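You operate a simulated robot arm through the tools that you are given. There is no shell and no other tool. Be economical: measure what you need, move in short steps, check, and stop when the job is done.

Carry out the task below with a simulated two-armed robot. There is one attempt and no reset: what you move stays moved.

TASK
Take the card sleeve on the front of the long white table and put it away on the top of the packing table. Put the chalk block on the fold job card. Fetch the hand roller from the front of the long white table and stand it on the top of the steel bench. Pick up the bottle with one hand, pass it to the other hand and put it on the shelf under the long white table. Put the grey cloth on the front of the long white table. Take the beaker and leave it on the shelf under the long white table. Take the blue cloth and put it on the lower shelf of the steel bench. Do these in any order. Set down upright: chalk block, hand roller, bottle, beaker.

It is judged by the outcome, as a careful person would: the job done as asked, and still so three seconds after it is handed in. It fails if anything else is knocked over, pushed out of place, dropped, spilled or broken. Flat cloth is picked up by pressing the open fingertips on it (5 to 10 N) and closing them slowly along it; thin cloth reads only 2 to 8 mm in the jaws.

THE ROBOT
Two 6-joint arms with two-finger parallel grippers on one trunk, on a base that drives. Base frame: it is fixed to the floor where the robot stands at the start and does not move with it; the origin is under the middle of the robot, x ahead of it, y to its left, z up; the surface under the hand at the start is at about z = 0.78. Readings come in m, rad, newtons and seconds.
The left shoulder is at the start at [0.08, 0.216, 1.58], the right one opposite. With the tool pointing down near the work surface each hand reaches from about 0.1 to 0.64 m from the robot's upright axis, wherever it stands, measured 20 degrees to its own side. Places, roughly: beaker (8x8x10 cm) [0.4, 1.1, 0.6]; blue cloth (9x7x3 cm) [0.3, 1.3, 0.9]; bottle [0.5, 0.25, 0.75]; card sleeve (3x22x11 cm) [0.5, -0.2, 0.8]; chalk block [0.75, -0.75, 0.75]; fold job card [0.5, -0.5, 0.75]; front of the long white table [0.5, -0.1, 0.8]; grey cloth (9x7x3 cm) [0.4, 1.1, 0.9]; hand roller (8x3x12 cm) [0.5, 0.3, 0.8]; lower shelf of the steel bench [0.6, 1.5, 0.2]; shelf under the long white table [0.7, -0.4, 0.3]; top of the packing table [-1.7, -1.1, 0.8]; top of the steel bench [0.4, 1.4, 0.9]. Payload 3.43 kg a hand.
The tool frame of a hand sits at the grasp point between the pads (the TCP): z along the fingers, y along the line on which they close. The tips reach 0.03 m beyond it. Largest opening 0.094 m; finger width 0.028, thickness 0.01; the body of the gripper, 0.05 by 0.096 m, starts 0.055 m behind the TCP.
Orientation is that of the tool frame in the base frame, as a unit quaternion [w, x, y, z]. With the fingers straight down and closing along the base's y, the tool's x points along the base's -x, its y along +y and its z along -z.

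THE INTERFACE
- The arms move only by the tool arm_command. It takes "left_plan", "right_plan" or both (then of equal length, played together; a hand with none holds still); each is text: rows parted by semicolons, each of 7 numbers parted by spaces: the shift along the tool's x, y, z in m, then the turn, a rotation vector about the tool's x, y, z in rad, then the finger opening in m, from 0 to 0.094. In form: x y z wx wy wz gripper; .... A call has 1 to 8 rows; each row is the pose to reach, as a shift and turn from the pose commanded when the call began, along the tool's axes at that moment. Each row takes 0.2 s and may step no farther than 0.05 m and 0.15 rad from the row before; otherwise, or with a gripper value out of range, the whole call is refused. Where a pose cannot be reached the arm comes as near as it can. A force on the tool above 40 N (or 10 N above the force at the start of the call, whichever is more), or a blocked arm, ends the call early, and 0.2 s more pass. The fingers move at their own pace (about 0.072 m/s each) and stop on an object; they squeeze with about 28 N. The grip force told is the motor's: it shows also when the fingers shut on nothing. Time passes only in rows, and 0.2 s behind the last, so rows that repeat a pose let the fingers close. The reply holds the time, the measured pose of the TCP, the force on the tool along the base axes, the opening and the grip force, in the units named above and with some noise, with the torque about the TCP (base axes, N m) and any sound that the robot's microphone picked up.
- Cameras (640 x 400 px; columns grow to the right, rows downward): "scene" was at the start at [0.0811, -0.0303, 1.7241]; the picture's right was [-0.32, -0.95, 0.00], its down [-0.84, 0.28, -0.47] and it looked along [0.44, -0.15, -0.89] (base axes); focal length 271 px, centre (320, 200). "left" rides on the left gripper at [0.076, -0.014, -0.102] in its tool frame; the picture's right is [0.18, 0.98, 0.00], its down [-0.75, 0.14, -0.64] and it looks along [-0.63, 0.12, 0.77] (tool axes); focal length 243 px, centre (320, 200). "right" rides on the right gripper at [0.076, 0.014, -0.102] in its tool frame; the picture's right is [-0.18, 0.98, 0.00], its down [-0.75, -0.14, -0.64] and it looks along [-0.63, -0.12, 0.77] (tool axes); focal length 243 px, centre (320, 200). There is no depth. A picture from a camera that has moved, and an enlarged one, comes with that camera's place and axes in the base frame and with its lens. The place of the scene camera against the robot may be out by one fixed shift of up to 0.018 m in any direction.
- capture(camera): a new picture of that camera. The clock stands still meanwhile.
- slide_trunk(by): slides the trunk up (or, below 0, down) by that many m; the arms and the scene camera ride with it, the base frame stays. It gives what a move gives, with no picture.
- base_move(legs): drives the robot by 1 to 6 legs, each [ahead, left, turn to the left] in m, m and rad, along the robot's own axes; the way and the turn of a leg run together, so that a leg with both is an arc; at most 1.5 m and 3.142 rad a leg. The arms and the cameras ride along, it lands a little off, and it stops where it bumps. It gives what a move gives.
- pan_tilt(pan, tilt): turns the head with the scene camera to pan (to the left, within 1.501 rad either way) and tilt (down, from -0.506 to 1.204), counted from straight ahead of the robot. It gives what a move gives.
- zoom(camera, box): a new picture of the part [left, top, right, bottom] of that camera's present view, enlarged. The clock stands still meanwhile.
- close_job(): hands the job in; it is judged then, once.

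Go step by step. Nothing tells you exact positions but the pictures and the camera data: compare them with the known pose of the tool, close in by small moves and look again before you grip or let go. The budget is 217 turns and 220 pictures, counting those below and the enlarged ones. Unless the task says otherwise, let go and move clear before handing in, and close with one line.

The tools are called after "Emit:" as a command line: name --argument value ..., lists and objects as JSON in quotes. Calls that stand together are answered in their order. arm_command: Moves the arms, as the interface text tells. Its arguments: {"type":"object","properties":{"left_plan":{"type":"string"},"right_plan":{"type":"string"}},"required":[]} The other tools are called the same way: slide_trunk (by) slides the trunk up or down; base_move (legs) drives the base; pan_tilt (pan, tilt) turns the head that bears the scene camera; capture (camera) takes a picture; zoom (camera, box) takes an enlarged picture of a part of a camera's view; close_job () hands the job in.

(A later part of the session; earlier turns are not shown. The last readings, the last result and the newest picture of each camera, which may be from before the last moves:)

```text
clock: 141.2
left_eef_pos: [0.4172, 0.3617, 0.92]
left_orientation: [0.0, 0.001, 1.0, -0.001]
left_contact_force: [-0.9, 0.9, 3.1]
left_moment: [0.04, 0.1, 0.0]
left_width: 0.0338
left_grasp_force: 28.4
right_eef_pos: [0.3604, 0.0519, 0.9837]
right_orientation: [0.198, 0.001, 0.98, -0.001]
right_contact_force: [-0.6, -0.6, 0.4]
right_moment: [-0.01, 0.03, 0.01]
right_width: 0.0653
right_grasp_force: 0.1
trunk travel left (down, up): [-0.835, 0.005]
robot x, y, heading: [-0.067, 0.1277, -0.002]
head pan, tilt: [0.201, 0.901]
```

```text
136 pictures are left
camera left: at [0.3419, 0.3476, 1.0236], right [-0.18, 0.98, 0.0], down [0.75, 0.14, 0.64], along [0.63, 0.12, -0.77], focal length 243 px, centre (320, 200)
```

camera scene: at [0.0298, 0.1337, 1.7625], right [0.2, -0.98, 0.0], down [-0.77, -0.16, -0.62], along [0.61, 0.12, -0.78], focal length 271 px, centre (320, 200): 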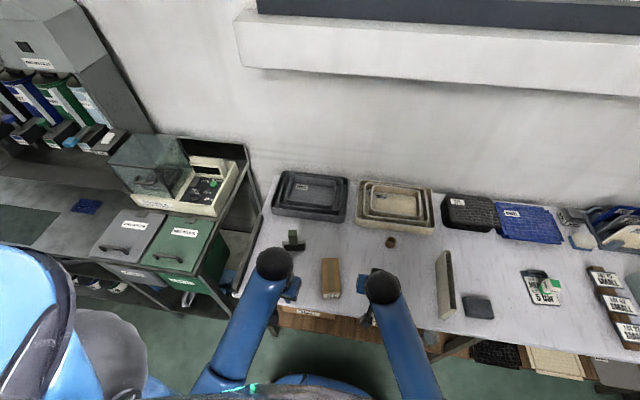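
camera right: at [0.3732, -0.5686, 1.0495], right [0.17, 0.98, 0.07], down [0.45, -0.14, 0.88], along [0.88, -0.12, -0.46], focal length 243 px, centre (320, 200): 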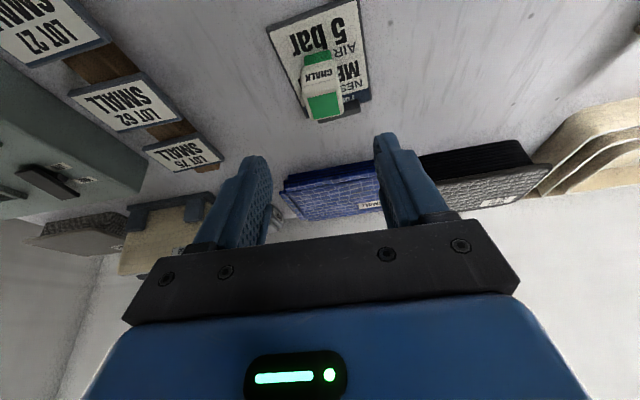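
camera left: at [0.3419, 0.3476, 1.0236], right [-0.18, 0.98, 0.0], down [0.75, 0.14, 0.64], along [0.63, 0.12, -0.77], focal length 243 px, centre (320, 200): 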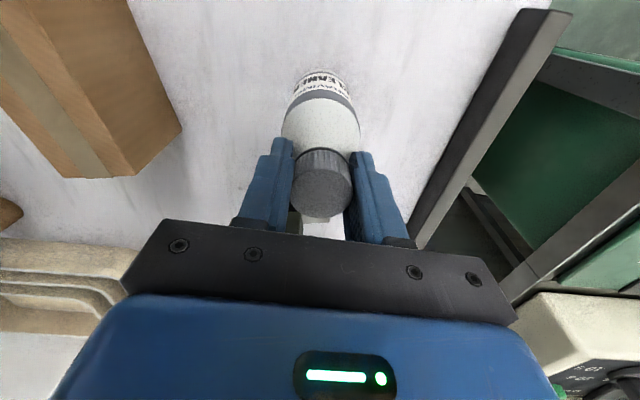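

Cap gripped. Lift and bring the bottle in front, for the handover.

Emit:
arm_command --left_plan "0 0 -0.03 0 0 0 0.01; 0 0 -0.075 0 0 0 0.01; 0 0 -0.12 0 0 0 0.01; 0 0 -0.165 0 0 0 0.01; 0.02 -0.035 -0.18 0 0 0 0.01; 0.04 -0.075 -0.18 0 0 0 0.01; 0.065 -0.115 -0.18 0 0 0 0.01; 0.085 -0.155 -0.18 0 0 0 0.01"

Emit:
capture --camera "left"

Emit:
capture --camera "right"

```text
clock: 143.0
left_eef_pos: [0.3362, 0.2029, 1.0419]
left_orientation: [0.003, 0.0, 1.0, -0.002]
left_contact_force: [0.3, -0.1, -2.1]
left_moment: [-0.03, 0.03, 0.02]
left_width: 0.0311
left_grasp_force: 27.7
left hand out of reach, approached as far as the arm can: row 4, 5, 6, 7, 8
right_eef_pos: [0.3593, 0.0515, 0.9831]
right_orientation: [0.198, 0.001, 0.98, 0.0]
right_contact_force: [0.0, 0.0, 0.2]
right_moment: [-0.01, -0.02, 0.03]
right_width: 0.0648
right_grasp_force: 0.1
trunk travel left (down, up): [-0.835, 0.005]
robot x, y, heading: [-0.0659, 0.1267, -0.001]
head pan, tilt: [0.201, 0.901]
```

```text
135 pictures are left
camera left: at [0.2589, 0.1892, 1.1441], right [-0.18, 0.98, 0.0], down [0.75, 0.14, 0.65], along [0.64, 0.12, -0.76], focal length 243 px, centre (320, 200)
```

left: 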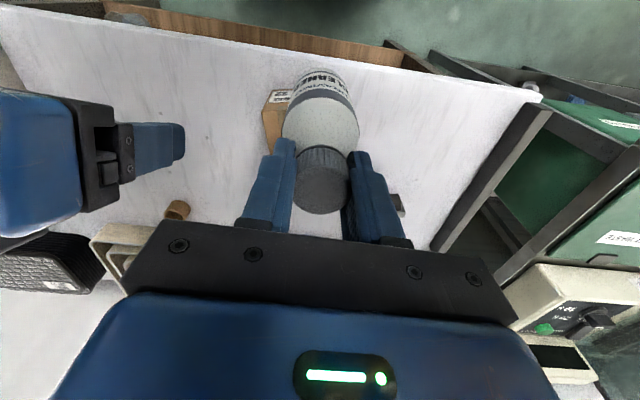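

```text
134 pictures are left
camera right: at [0.2505, 0.0661, 1.0489], right [0.17, 0.98, 0.07], down [0.45, -0.14, 0.88], along [0.88, -0.12, -0.46], focal length 243 px, centre (320, 200)
```

right: 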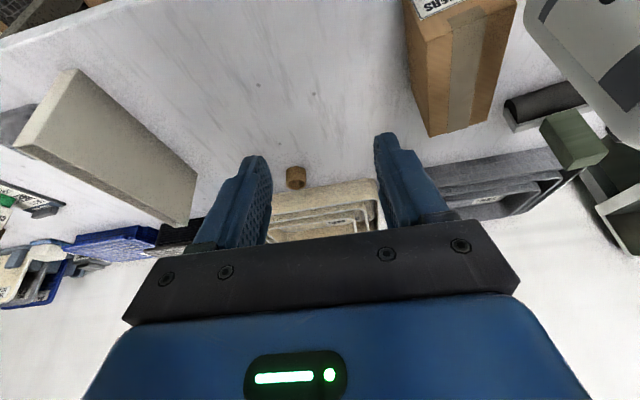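

The left hand holds the bottle at (0.336, 0.203). I'll back the right hand off and pitch it to 45°, then yaw it toward the bottle.

Emit:
arm_command --right_plan "0.034 -0.012 -0.009 0 -0.1 0 0.094; 0.068 -0.025 -0.018 0 -0.2 0 0.094; 0.102 -0.037 -0.027 0 -0.3 0 0.094; 0.136 -0.05 -0.036 0 -0.385 0 0.094"

Emit:
arm_command --right_plan "0 0 0 -0.1 0 -0.1 0.094; 0 0 0 -0.2 0 -0.2 0.094; 0 0 0 -0.3 0 -0.3 0.094; 0 0 0 -0.4 0 -0.4 0.094; 0 0 0 -0.5 0 -0.5 0.094; 0 0 0 -0.566 0 -0.566 0.094"

Emit:
capture --camera "right"

```text
clock: 144.0
left_eef_pos: [0.334, 0.2029, 1.0406]
left_orientation: [0.002, 0.001, 1.0, -0.001]
left_contact_force: [0.0, 0.1, -2.4]
left_moment: [0.0, 0.0, -0.01]
left_width: 0.031
left_grasp_force: 28.0
right_eef_pos: [0.2197, 0.002, 0.9646]
right_orientation: [0.382, 0.0, 0.924, 0.001]
right_contact_force: [0.3, -0.6, 0.4]
right_moment: [0.02, -0.04, 0.04]
right_width: 0.094
right_grasp_force: 0.0
trunk travel left (down, up): [-0.835, 0.005]
robot x, y, heading: [-0.065, 0.1321, 0.005]
head pan, tilt: [0.201, 0.901]
```

```text
clock: 145.4
left_eef_pos: [0.3354, 0.2037, 1.0418]
left_orientation: [0.003, 0.001, 1.0, -0.003]
left_contact_force: [0.0, 0.0, -2.1]
left_moment: [-0.02, 0.03, 0.01]
left_width: 0.031
left_grasp_force: 27.9
right_eef_pos: [0.2212, 0.0026, 0.964]
right_orientation: [0.351, -0.36, 0.851, 0.151]
right_contact_force: [-0.1, -0.1, -0.6]
right_moment: [0.01, 0.01, 0.02]
right_width: 0.094
right_grasp_force: 0.1
trunk travel left (down, up): [-0.835, 0.005]
robot x, y, heading: [-0.0629, 0.1266, -0.001]
head pan, tilt: [0.201, 0.901]
```

```text
133 pictures are left
camera right: at [0.1235, -0.0784, 0.9831], right [-0.61, 0.78, 0.13], down [0.16, -0.04, 0.99], along [0.77, 0.63, -0.1], focal length 243 px, centre (320, 200)
```

right: 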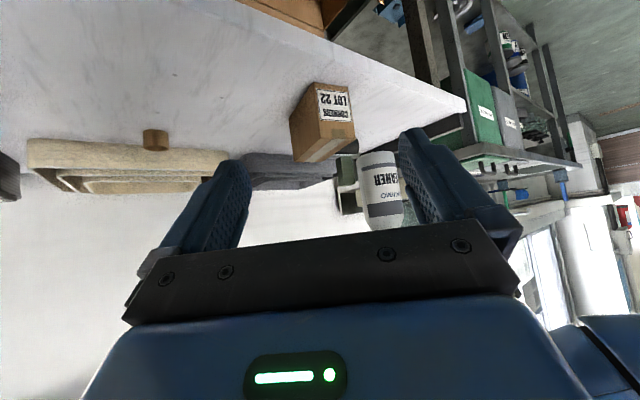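

Bottle base z≈0.90, consistent. Align sideways and advance most of the way.

Emit:
arm_command --right_plan "0.008 0.029 0.008 0 0 0 0.094; 0.017 0.058 0.017 0 0 0 0.094; -0.011 0.058 0.045 0 0 0 0.094; -0.04 0.058 0.074 0 0 0 0.094; -0.068 0.058 0.102 0 0 0 0.094"

Emit:
capture --camera "right"

Emit:
capture --camera "scene"

```text
clock: 146.6
left_eef_pos: [0.3346, 0.2056, 1.0406]
left_orientation: [0.003, 0.001, 1.0, -0.003]
left_contact_force: [-0.4, -0.8, -2.6]
left_moment: [0.02, -0.02, -0.02]
left_width: 0.031
left_grasp_force: 27.8
right_eef_pos: [0.2621, 0.1302, 0.9416]
right_orientation: [0.352, -0.359, 0.851, 0.149]
right_contact_force: [-0.3, 0.0, 0.2]
right_moment: [0.0, 0.0, 0.02]
right_width: 0.0941
right_grasp_force: 0.0
trunk travel left (down, up): [-0.835, 0.005]
robot x, y, heading: [-0.0662, 0.1277, 0.001]
head pan, tilt: [0.201, 0.901]
```

```text
132 pictures are left
camera right: at [0.1649, 0.0495, 0.9598], right [-0.61, 0.78, 0.13], down [0.16, -0.04, 0.99], along [0.77, 0.63, -0.1], focal length 243 px, centre (320, 200)
```

right: 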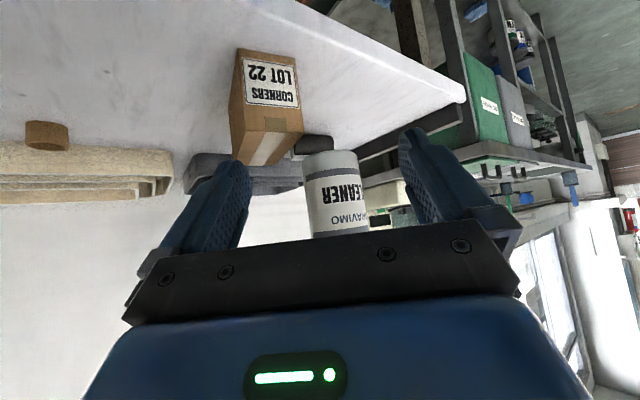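

```text
131 pictures are left
camera scene: at [0.0304, 0.1357, 1.7624], right [0.2, -0.98, 0.0], down [-0.77, -0.16, -0.62], along [0.61, 0.12, -0.78], focal length 271 px, centre (320, 200)
```

scene: 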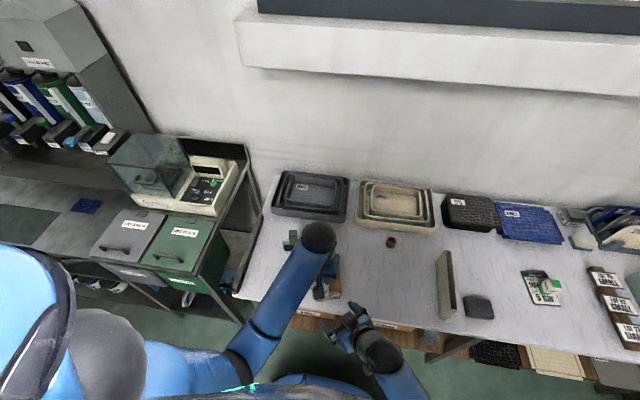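

On line. Advancing the last 10 cm.

Emit:
arm_command --right_plan "-0.026 0 0.026 0 0 0 0.094; -0.05 0 0.05 0 0 0 0.094; -0.071 0 0.074 0 0 0 0.094"

Emit:
capture --camera "right"

```text
clock: 147.4
left_eef_pos: [0.3401, 0.2108, 1.0391]
left_orientation: [0.009, -0.009, 1.0, 0.006]
left_contact_force: [4.1, 4.2, -3.9]
left_moment: [0.14, -0.11, 0.08]
left_width: 0.0313
left_grasp_force: 27.7
right_eef_pos: [0.3279, 0.1976, 0.9376]
right_orientation: [0.35, -0.36, 0.852, 0.148]
right_contact_force: [-4.8, -3.2, 1.7]
right_moment: [0.29, -0.36, -0.05]
right_width: 0.0942
right_grasp_force: 0.1
trunk travel left (down, up): [-0.835, 0.005]
robot x, y, heading: [-0.0644, 0.1287, -0.003]
head pan, tilt: [0.201, 0.901]
stopped in row 3 (left hand): the force on the tool passed its limit at 74 N (the readings are from after the stop); the commanded pose is now the measured one
```

```text
130 pictures are left
camera right: at [0.2305, 0.117, 0.9569], right [-0.61, 0.78, 0.13], down [0.16, -0.04, 0.99], along [0.77, 0.63, -0.1], focal length 243 px, centre (320, 200)
```

right: 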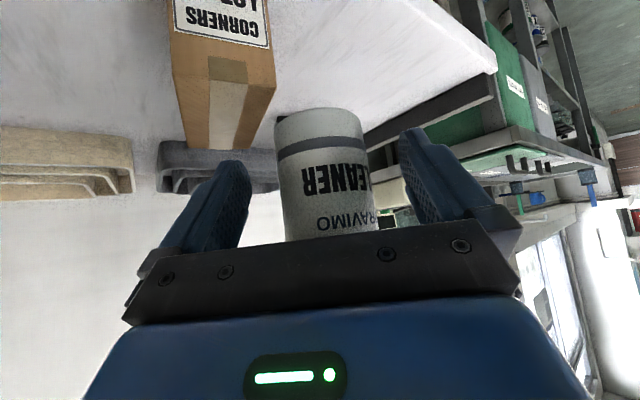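

The palm touched the bottle; I'll ease the right hand back a few mm, level the left, then close the right fingers.

Emit:
arm_command --left_plan "0 0 0 0.006 0.009 0 0.01; 0 0 0 0.012 0.018 0 0.01; 0 0 0 0.012 0.018 0 0.01" --right_plan "0.003 0 -0.003 0 0 0 0.094; 0.0045 0 -0.0045 0 0 0 0.094; 0.0045 0 -0.0045 0 0 0 0.094"

Emit:
capture --camera "right"

Emit:
capture --camera "left"

```text
clock: 148.2
left_eef_pos: [0.3381, 0.21, 1.0402]
left_orientation: [0.0, -0.006, 1.0, -0.001]
left_contact_force: [0.4, -0.2, -2.5]
left_moment: [0.0, -0.03, -0.04]
left_width: 0.0311
left_grasp_force: 28.1
right_eef_pos: [0.324, 0.1938, 0.9386]
right_orientation: [0.35, -0.36, 0.852, 0.15]
right_contact_force: [-0.1, 0.2, 0.5]
right_moment: [0.0, -0.01, 0.02]
right_width: 0.094
right_grasp_force: 0.0
trunk travel left (down, up): [-0.835, 0.005]
robot x, y, heading: [-0.0649, 0.1289, 0.002]
head pan, tilt: [0.201, 0.901]
```

```text
129 pictures are left
camera right: at [0.2259, 0.1128, 0.9576], right [-0.61, 0.78, 0.13], down [0.16, -0.04, 0.99], along [0.77, 0.63, -0.1], focal length 243 px, centre (320, 200)
```

right: 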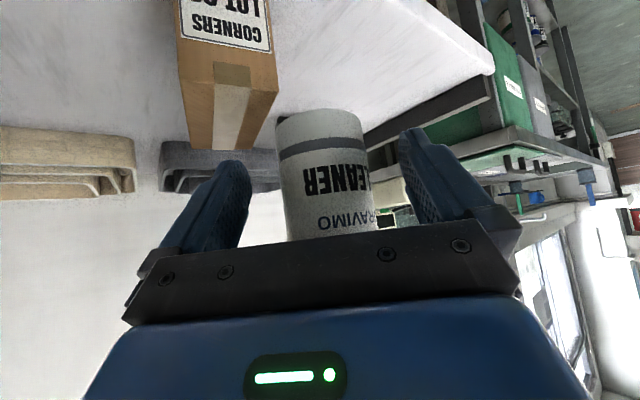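

```text
128 pictures are left
camera left: at [0.2645, 0.1943, 1.1432], right [-0.2, 0.98, 0.0], down [0.75, 0.16, 0.64], along [0.63, 0.13, -0.77], focal length 243 px, centre (320, 200)
```

left: 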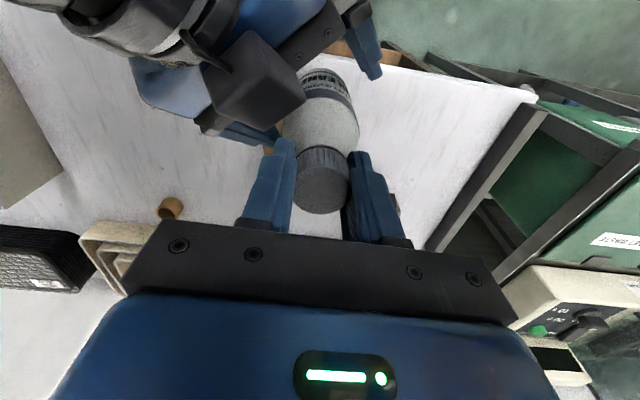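

I'll pitch the right hand a bit more level (0.15 rad) and advance 8 mm for a fuller grip, then close.

Emit:
arm_command --right_plan "0 0 0 0 -0.08 0 0.094; 0 0 0 0 -0.15 0 0.094; -0.0057 0 0.0057 0 -0.15 0 0.094; -0.0057 0 0.0057 0 -0.15 0 0.094"

```text
clock: 149.2
left_eef_pos: [0.3403, 0.2119, 1.0398]
left_orientation: [0.0, -0.008, 1.0, -0.001]
left_contact_force: [-0.7, 0.1, -2.6]
left_moment: [-0.02, 0.0, -0.04]
left_width: 0.0311
left_grasp_force: 28.0
right_eef_pos: [0.3294, 0.2016, 0.9377]
right_orientation: [0.413, -0.347, 0.824, 0.175]
right_contact_force: [-0.6, 0.4, 0.0]
right_moment: [-0.01, -0.02, 0.01]
right_width: 0.0938
right_grasp_force: 0.1
trunk travel left (down, up): [-0.835, 0.005]
robot x, y, heading: [-0.0618, 0.1294, -0.004]
head pan, tilt: [0.201, 0.901]
```

No contact. Closing the right fingers on the bottle body.

Emit:
arm_command --right_plan "0 0 0 0 0 0 0.08; 0 0 0 0 0 0 0.07; 0 0 0 0 0 0 0.06; 0 0 0 0 0 0 0.04; 0 0 0 0 0 0 0.03; 0 0 0 0 0 0 0.03"

Emit:
capture --camera "right"

```text
clock: 150.6
left_eef_pos: [0.3403, 0.2098, 1.0392]
left_orientation: [0.002, -0.008, 1.0, -0.001]
left_contact_force: [5.4, -3.8, -3.1]
left_moment: [-0.28, -0.46, 0.0]
left_width: 0.0313
left_grasp_force: 28.2
right_eef_pos: [0.3287, 0.2004, 0.9375]
right_orientation: [0.414, -0.347, 0.823, 0.175]
right_contact_force: [-4.0, 4.1, 2.5]
right_moment: [-0.18, -0.01, 0.02]
right_width: 0.0557
right_grasp_force: 27.7
trunk travel left (down, up): [-0.835, 0.005]
robot x, y, heading: [-0.0635, 0.1295, 0.0]
head pan, tilt: [0.201, 0.901]
```

```text
127 pictures are left
camera right: at [0.2308, 0.1184, 0.9382], right [-0.63, 0.76, 0.15], down [0.06, -0.15, 0.99], along [0.78, 0.63, 0.05], focal length 243 px, centre (320, 200)
```

right: 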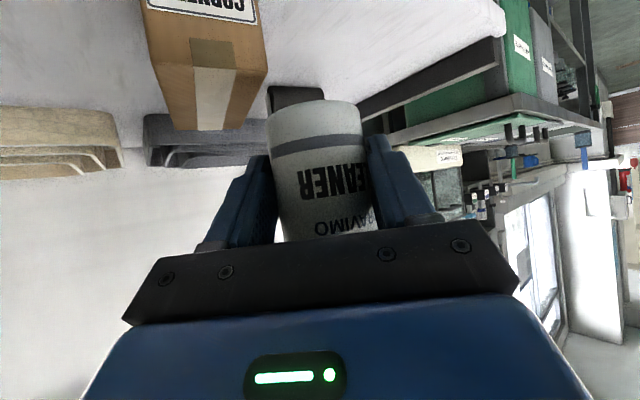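

Right hand holds the bottle (56 mm). Opening the left, then lowering the right hand away.

Emit:
arm_command --left_plan "0 0 0 0 0 0 0.045; 0 0 0 0 0 0 0.06; 0 0 0 0 0 0 0.06"

Emit:
arm_command --right_plan "0.008 0 0.006 0 0 0 0.03; 0.024 0 0.018 0 0 0 0.03; 0.04 0 0.03 0 0 0 0.03; 0.056 0 0.042 0 0 0 0.03"

Emit:
capture --camera "right"

Emit:
capture --camera "left"

```text
clock: 151.4
left_eef_pos: [0.3392, 0.2098, 1.0401]
left_orientation: [0.0, -0.008, 1.0, -0.002]
left_contact_force: [0.3, -0.1, -0.4]
left_moment: [0.03, -0.02, 0.0]
left_width: 0.0599
left_grasp_force: 0.0
right_eef_pos: [0.3297, 0.2008, 0.937]
right_orientation: [0.413, -0.348, 0.823, 0.176]
right_contact_force: [1.0, 0.3, -0.1]
right_moment: [-0.02, 0.03, 0.01]
right_width: 0.0557
right_grasp_force: 27.9
trunk travel left (down, up): [-0.835, 0.005]
robot x, y, heading: [-0.0677, 0.1274, -0.004]
head pan, tilt: [0.201, 0.901]
```

```text
clock: 152.3
left_eef_pos: [0.3365, 0.2104, 1.0418]
left_orientation: [0.001, -0.008, 1.0, -0.001]
left_contact_force: [0.0, 0.7, -0.5]
left_moment: [-0.01, 0.0, 0.0]
left_width: 0.0599
left_grasp_force: 0.0
right_eef_pos: [0.3322, 0.204, 0.8936]
right_orientation: [0.425, -0.347, 0.817, 0.177]
right_contact_force: [-5.6, -2.6, 12.4]
right_moment: [-0.14, -0.2, -0.08]
right_width: 0.0556
right_grasp_force: 28.0
trunk travel left (down, up): [-0.835, 0.005]
robot x, y, heading: [-0.0642, 0.1254, -0.003]
head pan, tilt: [0.201, 0.901]
stopped in row 4 (right hand): the force on the tool passed its limit at 73 N (the readings are from after the stop); the commanded pose is now the measured one
```

```text
126 pictures are left
camera right: at [0.2335, 0.1203, 0.89], right [-0.63, 0.76, 0.14], down [0.03, -0.16, 0.99], along [0.77, 0.63, 0.08], focal length 243 px, centre (320, 200)
```

right: 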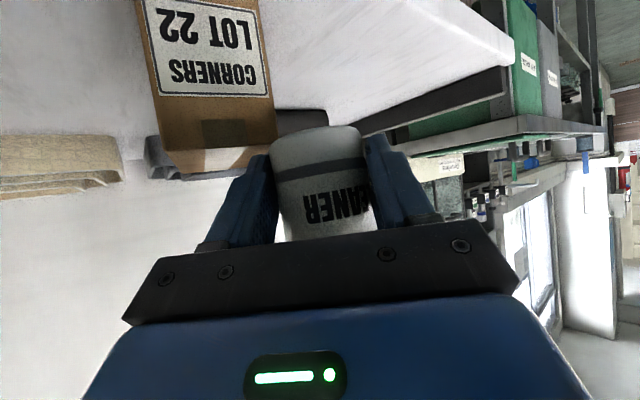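

```text
125 pictures are left
camera left: at [0.2618, 0.1935, 1.1439], right [-0.2, 0.98, 0.0], down [0.75, 0.15, 0.64], along [0.63, 0.13, -0.77], focal length 243 px, centre (320, 200)
```

left: 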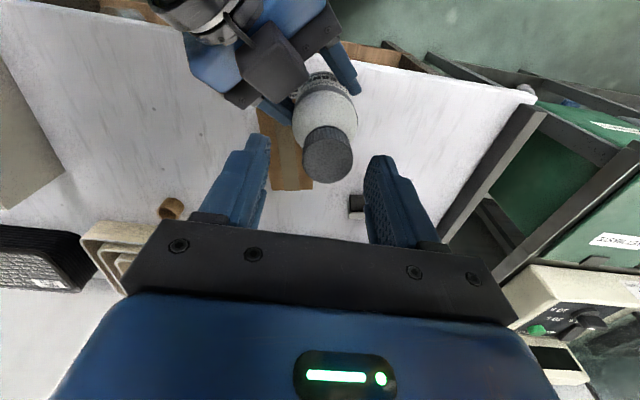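

The bottle's base touched the carton below it. I'll raise the right hand and pull back, then check the carton.

Emit:
arm_command --right_plan "-0.016 0 -0.012 0 0 0 0.03; -0.024 0 -0.018 0 0 0 0.03; 0 0.02 -0.05 0 0 0 0.03; 0.02 0.02 -0.085 0 0 0 0.03; 0.045 0.02 -0.12 0 0 0 0.03"

Emit:
capture --camera "right"

Emit:
capture --camera "scene"

Emit:
capture --camera "left"

```text
clock: 153.5
left_eef_pos: [0.3388, 0.2096, 1.0405]
left_orientation: [0.001, -0.008, 1.0, 0.0]
left_contact_force: [0.5, -0.7, 0.0]
left_moment: [0.02, 0.03, -0.03]
left_width: 0.06
left_grasp_force: 0.0
right_eef_pos: [0.2313, 0.1272, 0.9258]
right_orientation: [0.425, -0.346, 0.817, 0.178]
right_contact_force: [-0.2, -0.2, -1.2]
right_moment: [-0.04, 0.02, 0.04]
right_width: 0.0552
right_grasp_force: 27.7
trunk travel left (down, up): [-0.835, 0.005]
robot x, y, heading: [-0.0668, 0.1312, 0.002]
head pan, tilt: [0.201, 0.901]
```

```text
124 pictures are left
camera right: at [0.1324, 0.0461, 0.9224], right [-0.63, 0.76, 0.15], down [0.04, -0.16, 0.99], along [0.78, 0.63, 0.07], focal length 243 px, centre (320, 200)
```

right: 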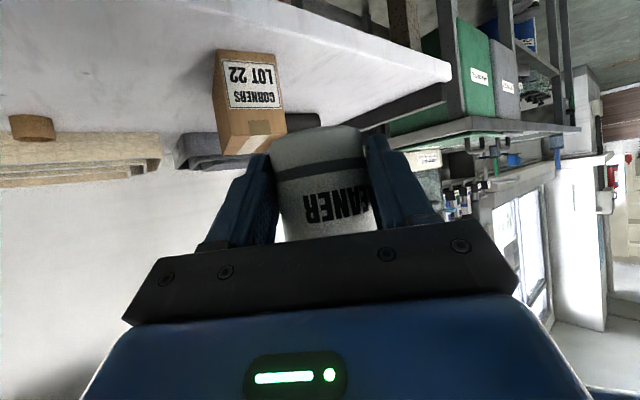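

```text
123 pictures are left
camera scene: at [0.0284, 0.1329, 1.7626], right [0.2, -0.98, 0.0], down [-0.77, -0.16, -0.62], along [0.61, 0.12, -0.78], focal length 271 px, centre (320, 200)
```

scene: 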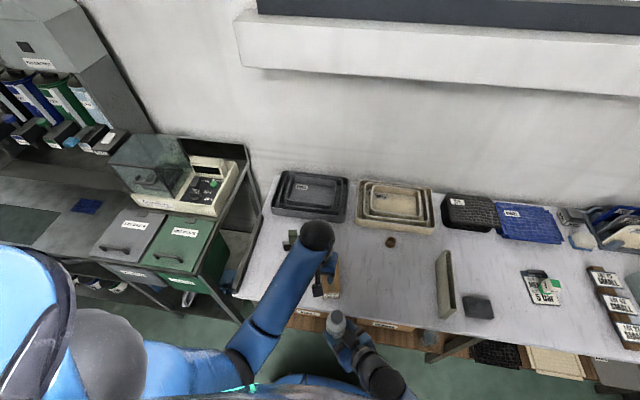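

```text
122 pictures are left
camera left: at [0.2636, 0.1934, 1.1435], right [-0.2, 0.98, 0.0], down [0.75, 0.15, 0.64], along [0.63, 0.13, -0.77], focal length 243 px, centre (320, 200)
```

left: 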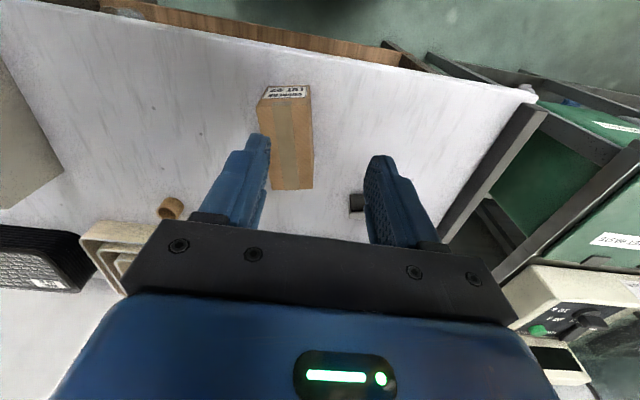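

The carton is unmoved and the right hand holds the bottle upright. Retract the left hand, bring the right to its own side, and yaw it to 0.6.

Emit:
arm_command --left_plan "0.03 0.035 0 0 0 0 0.04; 0.06 0.07 0 0 0 0 0.02; 0.09 0.105 0 0 0 0 0.02; 0.11 0.14 0 0 0 0 0.02; 0.12 0.18 0 0 0 0 0.02" --right_plan "0.0145 -0.0237 -0.0196 0.032 0 0.024 0.03; 0.029 -0.0474 -0.0392 0.064 0 0.048 0.03; 0.0435 -0.0711 -0.0588 0.097 0 0.071 0.03; 0.058 -0.0948 -0.0784 0.129 0 0.095 0.03; 0.0725 -0.1185 -0.098 0.161 0 0.119 0.03"

Emit:
base_move --legs '[[-0.1, 0, 0], [0, -0.41, 0]]'

Emit:
slide_trunk --by -0.3

Emit:
capture --camera "scene"

Emit:
capture --camera "right"

```text
clock: 154.8
left_eef_pos: [0.2178, 0.3861, 1.0372]
left_orientation: [0.002, -0.01, 1.0, -0.001]
left_contact_force: [0.8, 0.7, -0.7]
left_moment: [0.02, 0.01, -0.01]
left_width: 0.0201
left_grasp_force: 0.1
right_eef_pos: [0.2025, 0.0208, 0.919]
right_orientation: [0.41, -0.382, 0.803, 0.203]
right_contact_force: [-0.1, 1.0, -2.6]
right_moment: [-0.01, 0.04, 0.02]
right_width: 0.0552
right_grasp_force: 28.2
trunk travel left (down, up): [-0.835, 0.005]
robot x, y, heading: [-0.0618, 0.1322, 0.002]
head pan, tilt: [0.201, 0.901]
stopped in row 5 (right hand): the arm was blocked; the commanded pose is now the measured one
```

```text
clock: 158.0
left_eef_pos: [0.1182, -0.0141, 1.0368]
left_orientation: [0.0, -0.016, 1.0, -0.003]
left_contact_force: [0.5, 0.2, 0.0]
left_moment: [-0.06, 0.0, 0.0]
left_width: 0.0201
left_grasp_force: 0.1
right_eef_pos: [0.1072, -0.3808, 0.919]
right_orientation: [0.409, -0.386, 0.801, 0.203]
right_contact_force: [-0.8, 0.2, -2.7]
right_moment: [-0.04, 0.04, 0.01]
right_width: 0.0551
right_grasp_force: 28.1
trunk travel left (down, up): [-0.835, 0.005]
robot x, y, heading: [-0.1621, -0.2752, 0.013]
head pan, tilt: [0.201, 0.901]
```

```text
clock: 161.0
left_eef_pos: [0.1169, -0.0164, 0.7377]
left_orientation: [0.001, -0.016, 1.0, -0.002]
left_contact_force: [-0.5, -0.7, -0.2]
left_moment: [0.03, 0.01, -0.01]
left_width: 0.02
left_grasp_force: 0.0
right_eef_pos: [0.1065, -0.3817, 0.6204]
right_orientation: [0.41, -0.387, 0.801, 0.204]
right_contact_force: [0.6, 0.6, -2.0]
right_moment: [-0.05, -0.01, 0.01]
right_width: 0.055
right_grasp_force: 27.9
trunk travel left (down, up): [-0.535, 0.305]
robot x, y, heading: [-0.1631, -0.2763, 0.013]
head pan, tilt: [0.201, 0.901]
```

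```text
121 pictures are left
camera scene: at [-0.068, -0.2699, 1.4621], right [0.21, -0.98, 0.0], down [-0.77, -0.17, -0.62], along [0.61, 0.13, -0.78], focal length 271 px, centre (320, 200)
```

scene: 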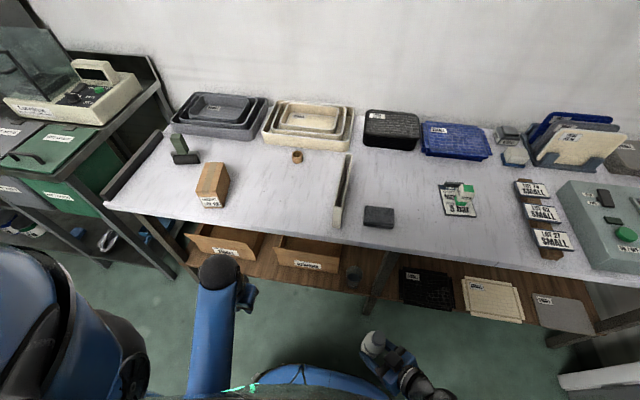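

```text
120 pictures are left
camera right: at [0.017, -0.4731, 0.6177], right [-0.7, 0.69, 0.16], down [0.07, -0.16, 0.98], along [0.71, 0.7, 0.07], focal length 243 px, centre (320, 200)
```

right: 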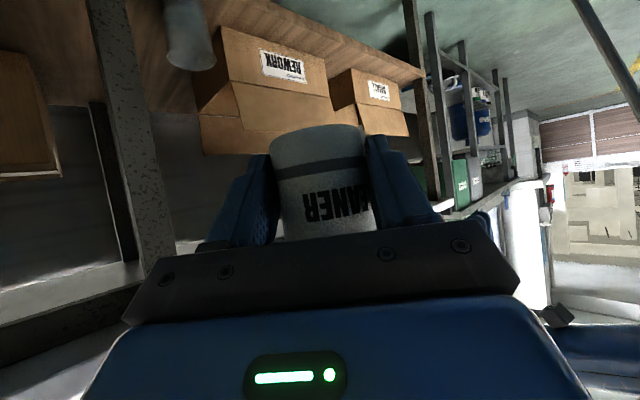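

The shelf is clearly visible: beaker left of the leg, black pad right of it; the bottle goes just behind-right of the leg at about (0.47, -0.47). First move the right hand out from the body and turn it.

Emit:
arm_command --right_plan "0.005 -0.037 -0.007 0 0 0 0.03; 0.011 -0.073 -0.015 0.06 0 0.045 0.03; 0.016 -0.11 -0.022 0.12 0 0.09 0.03; 0.0214 -0.146 -0.029 0.18 0 0.134 0.03; 0.0214 -0.146 -0.029 0.241 0 0.178 0.03"

Emit:
capture --camera "right"

```text
clock: 161.6
left_eef_pos: [0.119, -0.0163, 0.737]
left_orientation: [0.001, -0.016, 1.0, -0.001]
left_contact_force: [-0.6, 0.2, 0.4]
left_moment: [-0.02, 0.02, -0.03]
left_width: 0.0199
left_grasp_force: 0.0
right_eef_pos: [0.1143, -0.3779, 0.6178]
right_orientation: [0.385, -0.45, 0.768, 0.244]
right_contact_force: [-0.2, -1.0, -2.3]
right_moment: [-0.06, 0.0, 0.01]
right_width: 0.055
right_grasp_force: 28.6
trunk travel left (down, up): [-0.535, 0.305]
robot x, y, heading: [-0.1612, -0.2773, 0.007]
head pan, tilt: [0.201, 0.901]
stopped in row 2 (right hand): the arm was blocked; the commanded pose is now the measured one
```

```text
119 pictures are left
camera right: at [0.0405, -0.4839, 0.6158], right [-0.81, 0.56, 0.18], down [0.11, -0.15, 0.98], along [0.58, 0.81, 0.06], focal length 243 px, centre (320, 200)
```

right: 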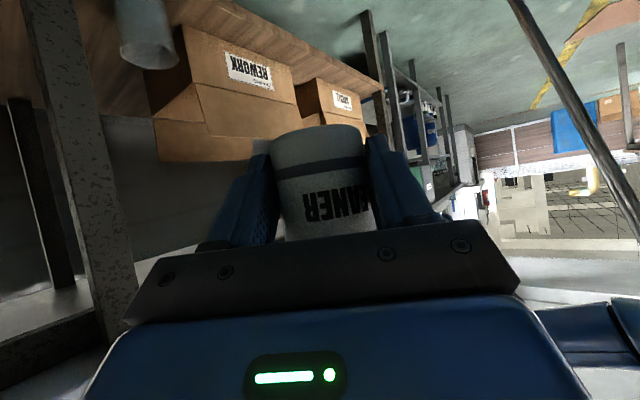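

Blocked near the body; I'll move the hand forward away from it first.

Emit:
arm_command --right_plan "-0.012 -0.035 0.016 0 0 0 0.03; -0.023 -0.07 0.031 0 0 0 0.03; -0.035 -0.105 0.047 0 0 0 0.03; -0.041 -0.122 0.055 0 0 0 0.03"

Emit:
capture --camera "scene"

```text
clock: 162.6
left_eef_pos: [0.1169, -0.0172, 0.7377]
left_orientation: [0.0, -0.016, 1.0, -0.002]
left_contact_force: [0.0, -0.2, -0.4]
left_moment: [0.02, -0.04, 0.0]
left_width: 0.02
left_grasp_force: 0.1
right_eef_pos: [0.254, -0.3771, 0.6141]
right_orientation: [0.386, -0.448, 0.768, 0.243]
right_contact_force: [0.4, 0.6, -1.2]
right_moment: [-0.03, -0.01, 0.05]
right_width: 0.0551
right_grasp_force: 27.9
trunk travel left (down, up): [-0.535, 0.305]
robot x, y, heading: [-0.1629, -0.2776, 0.012]
head pan, tilt: [0.201, 0.901]
```

```text
118 pictures are left
camera scene: at [-0.0673, -0.2701, 1.4624], right [0.21, -0.98, 0.0], down [-0.77, -0.17, -0.62], along [0.61, 0.13, -0.78], focal length 271 px, centre (320, 200)
```

scene: 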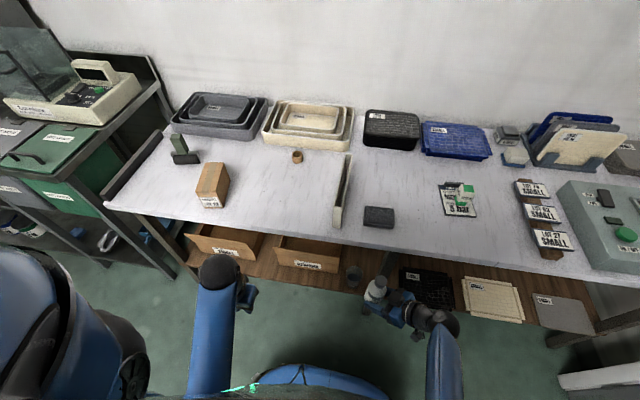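

Free now. Shift right 10 cm and reduce the yaw.

Emit:
arm_command --right_plan "0.017 -0.016 -0.023 0.05 0 0.037 0.03; 0.035 -0.033 -0.047 0.12 0 0.09 0.03; 0.052 -0.049 -0.07 0.2 0 0.145 0.03; 0.052 -0.049 -0.07 0.29 0 0.21 0.03; 0.052 -0.049 -0.07 0.37 0 0.273 0.03"

Emit:
capture --camera "right"

```text
clock: 163.8
left_eef_pos: [0.1168, -0.0165, 0.7385]
left_orientation: [0.001, -0.016, 1.0, -0.002]
left_contact_force: [-0.2, -0.8, 0.3]
left_moment: [0.0, 0.03, 0.0]
left_width: 0.0201
left_grasp_force: 0.1
right_eef_pos: [0.2538, -0.4765, 0.6137]
right_orientation: [0.425, -0.26, 0.855, 0.146]
right_contact_force: [1.0, -0.6, -1.6]
right_moment: [-0.07, 0.01, 0.0]
right_width: 0.055
right_grasp_force: 28.2
trunk travel left (down, up): [-0.535, 0.305]
robot x, y, heading: [-0.1621, -0.2766, 0.012]
head pan, tilt: [0.201, 0.901]
```

```text
117 pictures are left
camera right: at [0.1413, -0.5388, 0.6137], right [-0.47, 0.86, 0.18], down [0.04, -0.18, 0.98], along [0.88, 0.47, 0.05], focal length 243 px, centre (320, 200)
```

right: 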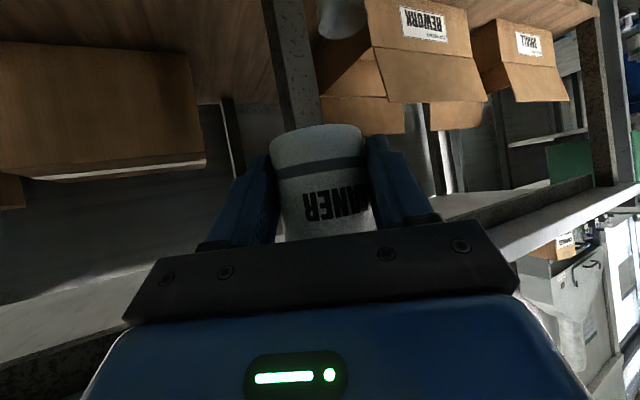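

Bottle is level, yaw ≈0.62. Lower the trunk so it will pass under the table top, then sidestep the hand right of the leg.

Emit:
slide_trunk --by -0.15

Emit:
arm_command --right_plan "0 -0.035 0 0 0 0 0.03; 0 -0.07 0 0 0 0 0.03; 0 -0.1 0 0 0 0 0.03"

Emit:
base_move --legs '[[0.08, 0, 0]]'

Emit:
capture --camera "right"

Emit:
capture --camera "scene"

```text
clock: 165.5
left_eef_pos: [0.1174, -0.0159, 0.5866]
left_orientation: [0.001, -0.015, 1.0, -0.002]
left_contact_force: [0.3, -0.3, -0.2]
left_moment: [0.0, -0.01, 0.0]
left_width: 0.02
left_grasp_force: 0.1
right_eef_pos: [0.2532, -0.4765, 0.4635]
right_orientation: [0.426, -0.261, 0.854, 0.147]
right_contact_force: [-1.0, -1.1, -1.7]
right_moment: [-0.02, 0.05, -0.03]
right_width: 0.0548
right_grasp_force: 28.4
trunk travel left (down, up): [-0.385, 0.455]
robot x, y, heading: [-0.1632, -0.2778, 0.012]
head pan, tilt: [0.201, 0.901]
```

```text
clock: 166.3
left_eef_pos: [0.1172, -0.0164, 0.5867]
left_orientation: [0.0, -0.016, 1.0, 0.0]
left_contact_force: [-0.7, 0.2, 0.7]
left_moment: [-0.03, -0.02, 0.0]
left_width: 0.0199
left_grasp_force: 0.0
right_eef_pos: [0.3131, -0.5598, 0.4603]
right_orientation: [0.426, -0.262, 0.853, 0.148]
right_contact_force: [-0.4, 0.1, -1.8]
right_moment: [-0.02, 0.03, 0.01]
right_width: 0.055
right_grasp_force: 28.1
trunk travel left (down, up): [-0.385, 0.455]
robot x, y, heading: [-0.1597, -0.2777, 0.008]
head pan, tilt: [0.201, 0.901]
```

```text
clock: 167.4
left_eef_pos: [0.1969, -0.0157, 0.5876]
left_orientation: [0.0, -0.015, 1.0, -0.002]
left_contact_force: [0.1, -0.9, 0.1]
left_moment: [0.0, 0.02, 0.0]
left_width: 0.0203
left_grasp_force: 0.1
right_eef_pos: [0.3926, -0.5568, 0.4615]
right_orientation: [0.425, -0.262, 0.854, 0.148]
right_contact_force: [-0.5, -0.2, -1.7]
right_moment: [-0.05, 0.04, 0.01]
right_width: 0.055
right_grasp_force: 28.0
trunk travel left (down, up): [-0.385, 0.455]
robot x, y, heading: [-0.084, -0.2742, 0.015]
head pan, tilt: [0.201, 0.901]
```

```text
116 pictures are left
camera right: at [0.2799, -0.6197, 0.4607], right [-0.47, 0.86, 0.18], down [0.04, -0.18, 0.98], along [0.88, 0.47, 0.05], focal length 243 px, centre (320, 200)
```

right: 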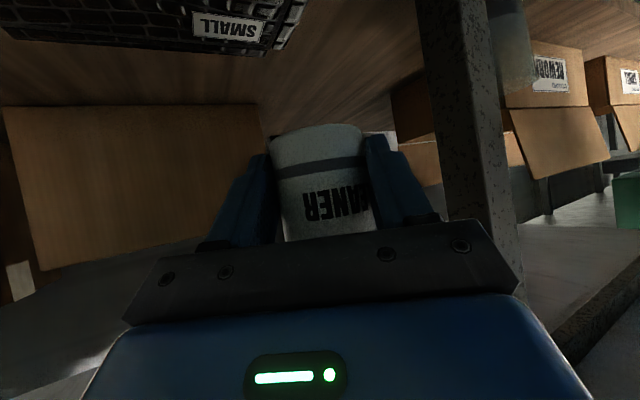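

```text
115 pictures are left
camera scene: at [0.0131, -0.269, 1.3124], right [0.21, -0.98, 0.0], down [-0.77, -0.17, -0.62], along [0.61, 0.13, -0.78], focal length 271 px, centre (320, 200)
```

scene: 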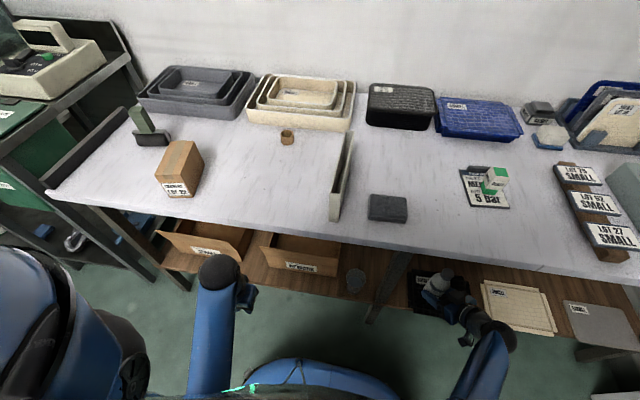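

Clear. Advancing the bottle in behind the leg's right side.

Emit:
arm_command --right_plan "-0.021 0.009 0.029 0 0 0 0.03; -0.042 0.018 0.057 0 0 0 0.03; -0.063 0.0266 0.0856 0 0 0 0.03"

Emit:
slide_trunk --by -0.06

Emit:
capture --camera "right"

```text
clock: 168.2
left_eef_pos: [0.198, -0.0152, 0.587]
left_orientation: [0.0, -0.015, 1.0, -0.002]
left_contact_force: [0.4, 0.7, 0.3]
left_moment: [0.02, -0.03, -0.01]
left_width: 0.02
left_grasp_force: 0.1
right_eef_pos: [0.4616, -0.4739, 0.461]
right_orientation: [0.426, -0.262, 0.853, 0.149]
right_contact_force: [-0.1, -0.5, -2.5]
right_moment: [-0.02, 0.03, 0.02]
right_width: 0.0549
right_grasp_force: 28.0
trunk travel left (down, up): [-0.385, 0.455]
robot x, y, heading: [-0.0874, -0.2704, 0.009]
head pan, tilt: [0.201, 0.901]
```

```text
clock: 169.2
left_eef_pos: [0.197, -0.0148, 0.5281]
left_orientation: [0.002, -0.015, 1.0, -0.002]
left_contact_force: [0.0, -0.9, -0.9]
left_moment: [-0.03, -0.01, 0.03]
left_width: 0.02
left_grasp_force: 0.0
right_eef_pos: [0.4606, -0.4737, 0.4007]
right_orientation: [0.426, -0.262, 0.853, 0.148]
right_contact_force: [0.5, 0.5, -1.6]
right_moment: [0.0, 0.06, -0.04]
right_width: 0.0547
right_grasp_force: 28.3
trunk travel left (down, up): [-0.325, 0.515]
robot x, y, heading: [-0.0837, -0.2747, 0.008]
head pan, tilt: [0.201, 0.901]
```

```text
114 pictures are left
camera right: at [0.3484, -0.5362, 0.4014], right [-0.47, 0.86, 0.18], down [0.04, -0.18, 0.98], along [0.88, 0.47, 0.05], focal length 243 px, centre (320, 200)
```

right: 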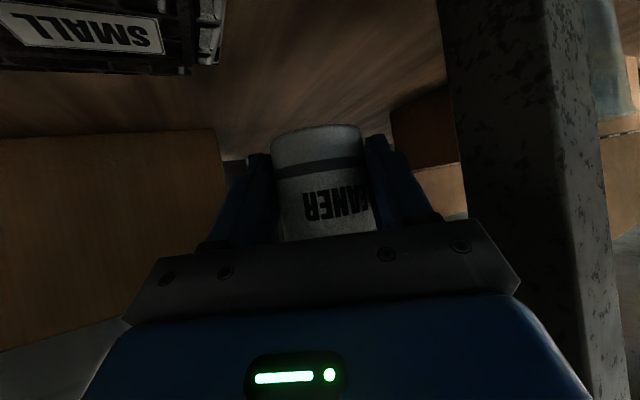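

To keep the wrist camera off the pad I shift 2 cm toward me, then lower.

Emit:
arm_command --right_plan "0.0113 0.0076 -0.0154 0 0 0 0.03; 0.0113 0.0076 -0.0154 0 0 0 0.03"

Emit:
slide_trunk --by -0.04

Emit:
capture --camera "right"

Emit:
capture --camera "scene"

```text
clock: 169.8
left_eef_pos: [0.1978, -0.0154, 0.5277]
left_orientation: [0.0, -0.015, 1.0, -0.001]
left_contact_force: [-0.5, -1.1, 0.2]
left_moment: [0.03, -0.04, -0.02]
left_width: 0.0201
left_grasp_force: 0.0
right_eef_pos: [0.4403, -0.4777, 0.4026]
right_orientation: [0.426, -0.262, 0.853, 0.149]
right_contact_force: [-0.8, 0.2, -2.5]
right_moment: [-0.01, 0.01, -0.01]
right_width: 0.0549
right_grasp_force: 27.8
trunk travel left (down, up): [-0.325, 0.515]
robot x, y, heading: [-0.0795, -0.2753, 0.016]
head pan, tilt: [0.201, 0.901]
```

```text
clock: 170.6
left_eef_pos: [0.1976, -0.0159, 0.4877]
left_orientation: [0.0, -0.016, 1.0, -0.002]
left_contact_force: [0.2, 0.2, 0.3]
left_moment: [0.0, 0.02, -0.02]
left_width: 0.0199
left_grasp_force: 0.0
right_eef_pos: [0.4415, -0.4788, 0.3623]
right_orientation: [0.425, -0.261, 0.854, 0.147]
right_contact_force: [-0.7, -0.2, -2.0]
right_moment: [-0.01, 0.03, 0.01]
right_width: 0.0548
right_grasp_force: 27.4
trunk travel left (down, up): [-0.285, 0.555]
robot x, y, heading: [-0.082, -0.2778, 0.007]
head pan, tilt: [0.201, 0.901]
```

```text
113 pictures are left
camera right: at [0.3288, -0.5405, 0.3622], right [-0.47, 0.86, 0.18], down [0.04, -0.18, 0.98], along [0.88, 0.47, 0.05], focal length 243 px, centre (320, 200)
```

right: 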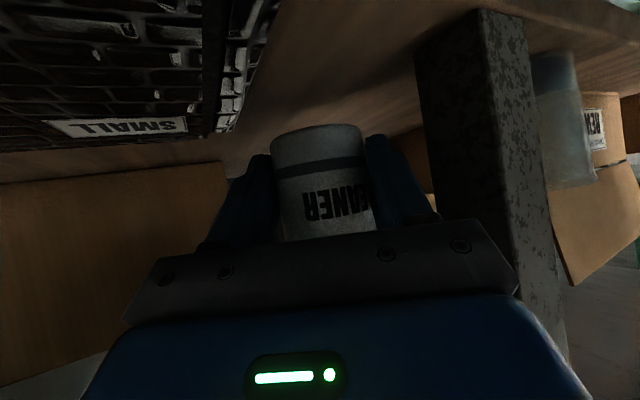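

```text
112 pictures are left
camera scene: at [0.0119, -0.269, 1.2125], right [0.21, -0.98, 0.0], down [-0.77, -0.17, -0.62], along [0.61, 0.13, -0.78], focal length 271 px, centre (320, 200)
```

scene: 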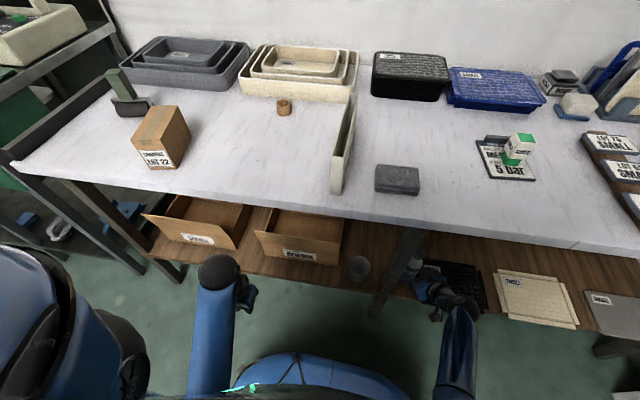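

About 3 cm to go; lowering in small steps.

Emit:
slide_trunk --by -0.015

Emit:
slide_trunk --by -0.006

Emit:
capture --camera "right"

```text
clock: 171.2
left_eef_pos: [0.1971, -0.0144, 0.4732]
left_orientation: [0.002, -0.016, 1.0, -0.002]
left_contact_force: [0.0, 0.3, 0.6]
left_moment: [-0.02, 0.01, -0.04]
left_width: 0.0201
left_grasp_force: 0.1
right_eef_pos: [0.4417, -0.4781, 0.3479]
right_orientation: [0.426, -0.262, 0.853, 0.148]
right_contact_force: [-0.6, 0.3, -2.2]
right_moment: [-0.03, 0.04, 0.03]
right_width: 0.0549
right_grasp_force: 27.6
trunk travel left (down, up): [-0.27, 0.57]
robot x, y, heading: [-0.0806, -0.2731, 0.013]
head pan, tilt: [0.201, 0.901]
```

```text
clock: 171.8
left_eef_pos: [0.1969, -0.0159, 0.4677]
left_orientation: [0.001, -0.016, 1.0, -0.001]
left_contact_force: [-0.2, -0.1, 0.0]
left_moment: [0.0, 0.05, -0.03]
left_width: 0.02
left_grasp_force: 0.1
right_eef_pos: [0.4415, -0.4783, 0.341]
right_orientation: [0.425, -0.262, 0.854, 0.147]
right_contact_force: [-0.2, -0.2, -2.1]
right_moment: [-0.01, 0.02, 0.01]
right_width: 0.0548
right_grasp_force: 28.1
trunk travel left (down, up): [-0.264, 0.576]
robot x, y, heading: [-0.0804, -0.2767, 0.01]
head pan, tilt: [0.201, 0.901]
```

```text
111 pictures are left
camera right: at [0.3288, -0.5405, 0.3411], right [-0.47, 0.86, 0.18], down [0.04, -0.18, 0.98], along [0.88, 0.47, 0.05], focal length 243 px, centre (320, 200)
```

right: 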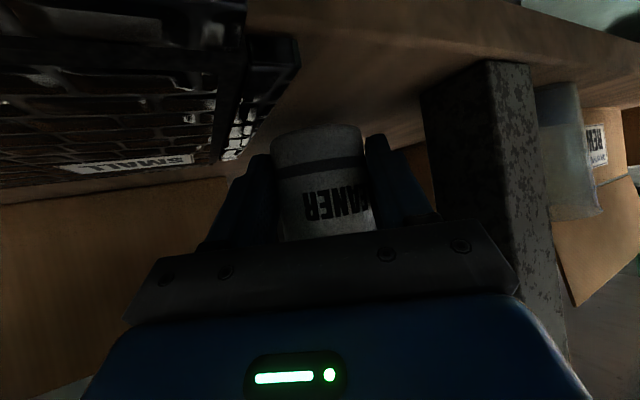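

Emit:
slide_trunk --by -0.006

Emit:
slide_trunk --by -0.004

```text
clock: 172.3
left_eef_pos: [0.1987, -0.0158, 0.4607]
left_orientation: [0.0, -0.016, 1.0, -0.002]
left_contact_force: [0.3, -0.2, -0.2]
left_moment: [-0.01, 0.02, 0.04]
left_width: 0.02
left_grasp_force: 0.0
right_eef_pos: [0.4414, -0.4787, 0.3347]
right_orientation: [0.426, -0.262, 0.854, 0.147]
right_contact_force: [1.3, -0.4, -1.4]
right_moment: [-0.05, 0.04, -0.03]
right_width: 0.0549
right_grasp_force: 27.8
trunk travel left (down, up): [-0.258, 0.582]
robot x, y, heading: [-0.08, -0.2741, 0.008]
head pan, tilt: [0.201, 0.901]
```

```text
clock: 172.9
left_eef_pos: [0.1974, -0.0153, 0.4567]
left_orientation: [0.0, -0.015, 1.0, -0.002]
left_contact_force: [0.1, 0.0, 0.8]
left_moment: [0.01, -0.03, -0.03]
left_width: 0.02
left_grasp_force: 0.1
right_eef_pos: [0.4416, -0.4779, 0.3321]
right_orientation: [0.426, -0.262, 0.853, 0.148]
right_contact_force: [1.1, 0.8, 2.8]
right_moment: [-0.04, -0.1, -0.03]
right_width: 0.0545
right_grasp_force: 28.1
trunk travel left (down, up): [-0.254, 0.586]
robot x, y, heading: [-0.0818, -0.2768, 0.009]
head pan, tilt: [0.201, 0.901]
```

Contact. Releasing slowly.

Emit:
arm_command --right_plan "0 0 0 0 0 0 0.06; 0 0 0 0 0 0 0.068; 0 0 0 0 0 0 0.076; 0 0 0 0 0 0 0.076"

Emit:
capture --camera "right"

```text
clock: 173.9
left_eef_pos: [0.1972, -0.0153, 0.4565]
left_orientation: [0.001, -0.015, 1.0, -0.001]
left_contact_force: [1.1, 1.2, -0.3]
left_moment: [0.0, -0.01, -0.01]
left_width: 0.02
left_grasp_force: 0.2
right_eef_pos: [0.4414, -0.4788, 0.3309]
right_orientation: [0.425, -0.262, 0.854, 0.147]
right_contact_force: [-0.5, 0.1, 1.5]
right_moment: [-0.01, -0.02, -0.01]
right_width: 0.076
right_grasp_force: 0.1
trunk travel left (down, up): [-0.254, 0.586]
robot x, y, heading: [-0.082, -0.2753, 0.013]
head pan, tilt: [0.201, 0.901]
```

```text
110 pictures are left
camera right: at [0.3287, -0.5404, 0.3312], right [-0.47, 0.86, 0.18], down [0.04, -0.18, 0.98], along [0.88, 0.47, 0.05], focal length 243 px, centre (320, 200)
```

right: 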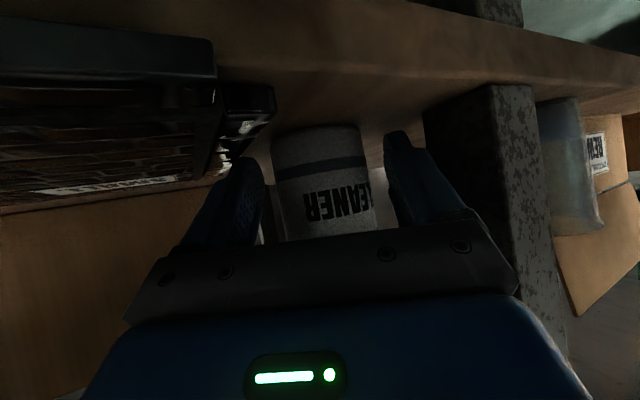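

Bottle stands free. Rise 5 cm, then back out.

Emit:
arm_command --right_plan "-0.02 0 -0.015 0 0 0 0.08; -0.04 0 -0.03 0 0 0 0.08; -0.016 0 -0.062 0 0 0 0.08; 0.008 0 -0.094 0 0 0 0.08; 0.031 0 -0.126 0 0 0 0.08; 0.049 0 -0.15 0 0 0 0.08"

Emit:
capture --camera "right"

```text
clock: 175.3
left_eef_pos: [0.1975, -0.0157, 0.4573]
left_orientation: [0.001, -0.016, 1.0, -0.002]
left_contact_force: [0.3, 0.3, 0.2]
left_moment: [-0.02, -0.01, -0.01]
left_width: 0.02
left_grasp_force: 0.1
right_eef_pos: [0.3196, -0.567, 0.3793]
right_orientation: [0.425, -0.263, 0.853, 0.147]
right_contact_force: [0.4, -0.2, 0.6]
right_moment: [0.01, -0.02, -0.02]
right_width: 0.0801
right_grasp_force: 0.0
trunk travel left (down, up): [-0.254, 0.586]
robot x, y, heading: [-0.0812, -0.2745, 0.007]
head pan, tilt: [0.201, 0.901]
```

```text
109 pictures are left
camera right: at [0.2075, -0.6293, 0.3802], right [-0.47, 0.86, 0.18], down [0.04, -0.18, 0.98], along [0.88, 0.47, 0.05], focal length 243 px, centre (320, 200)
```

right: 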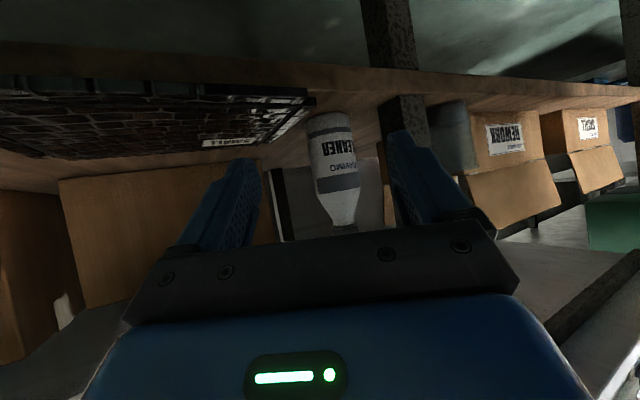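

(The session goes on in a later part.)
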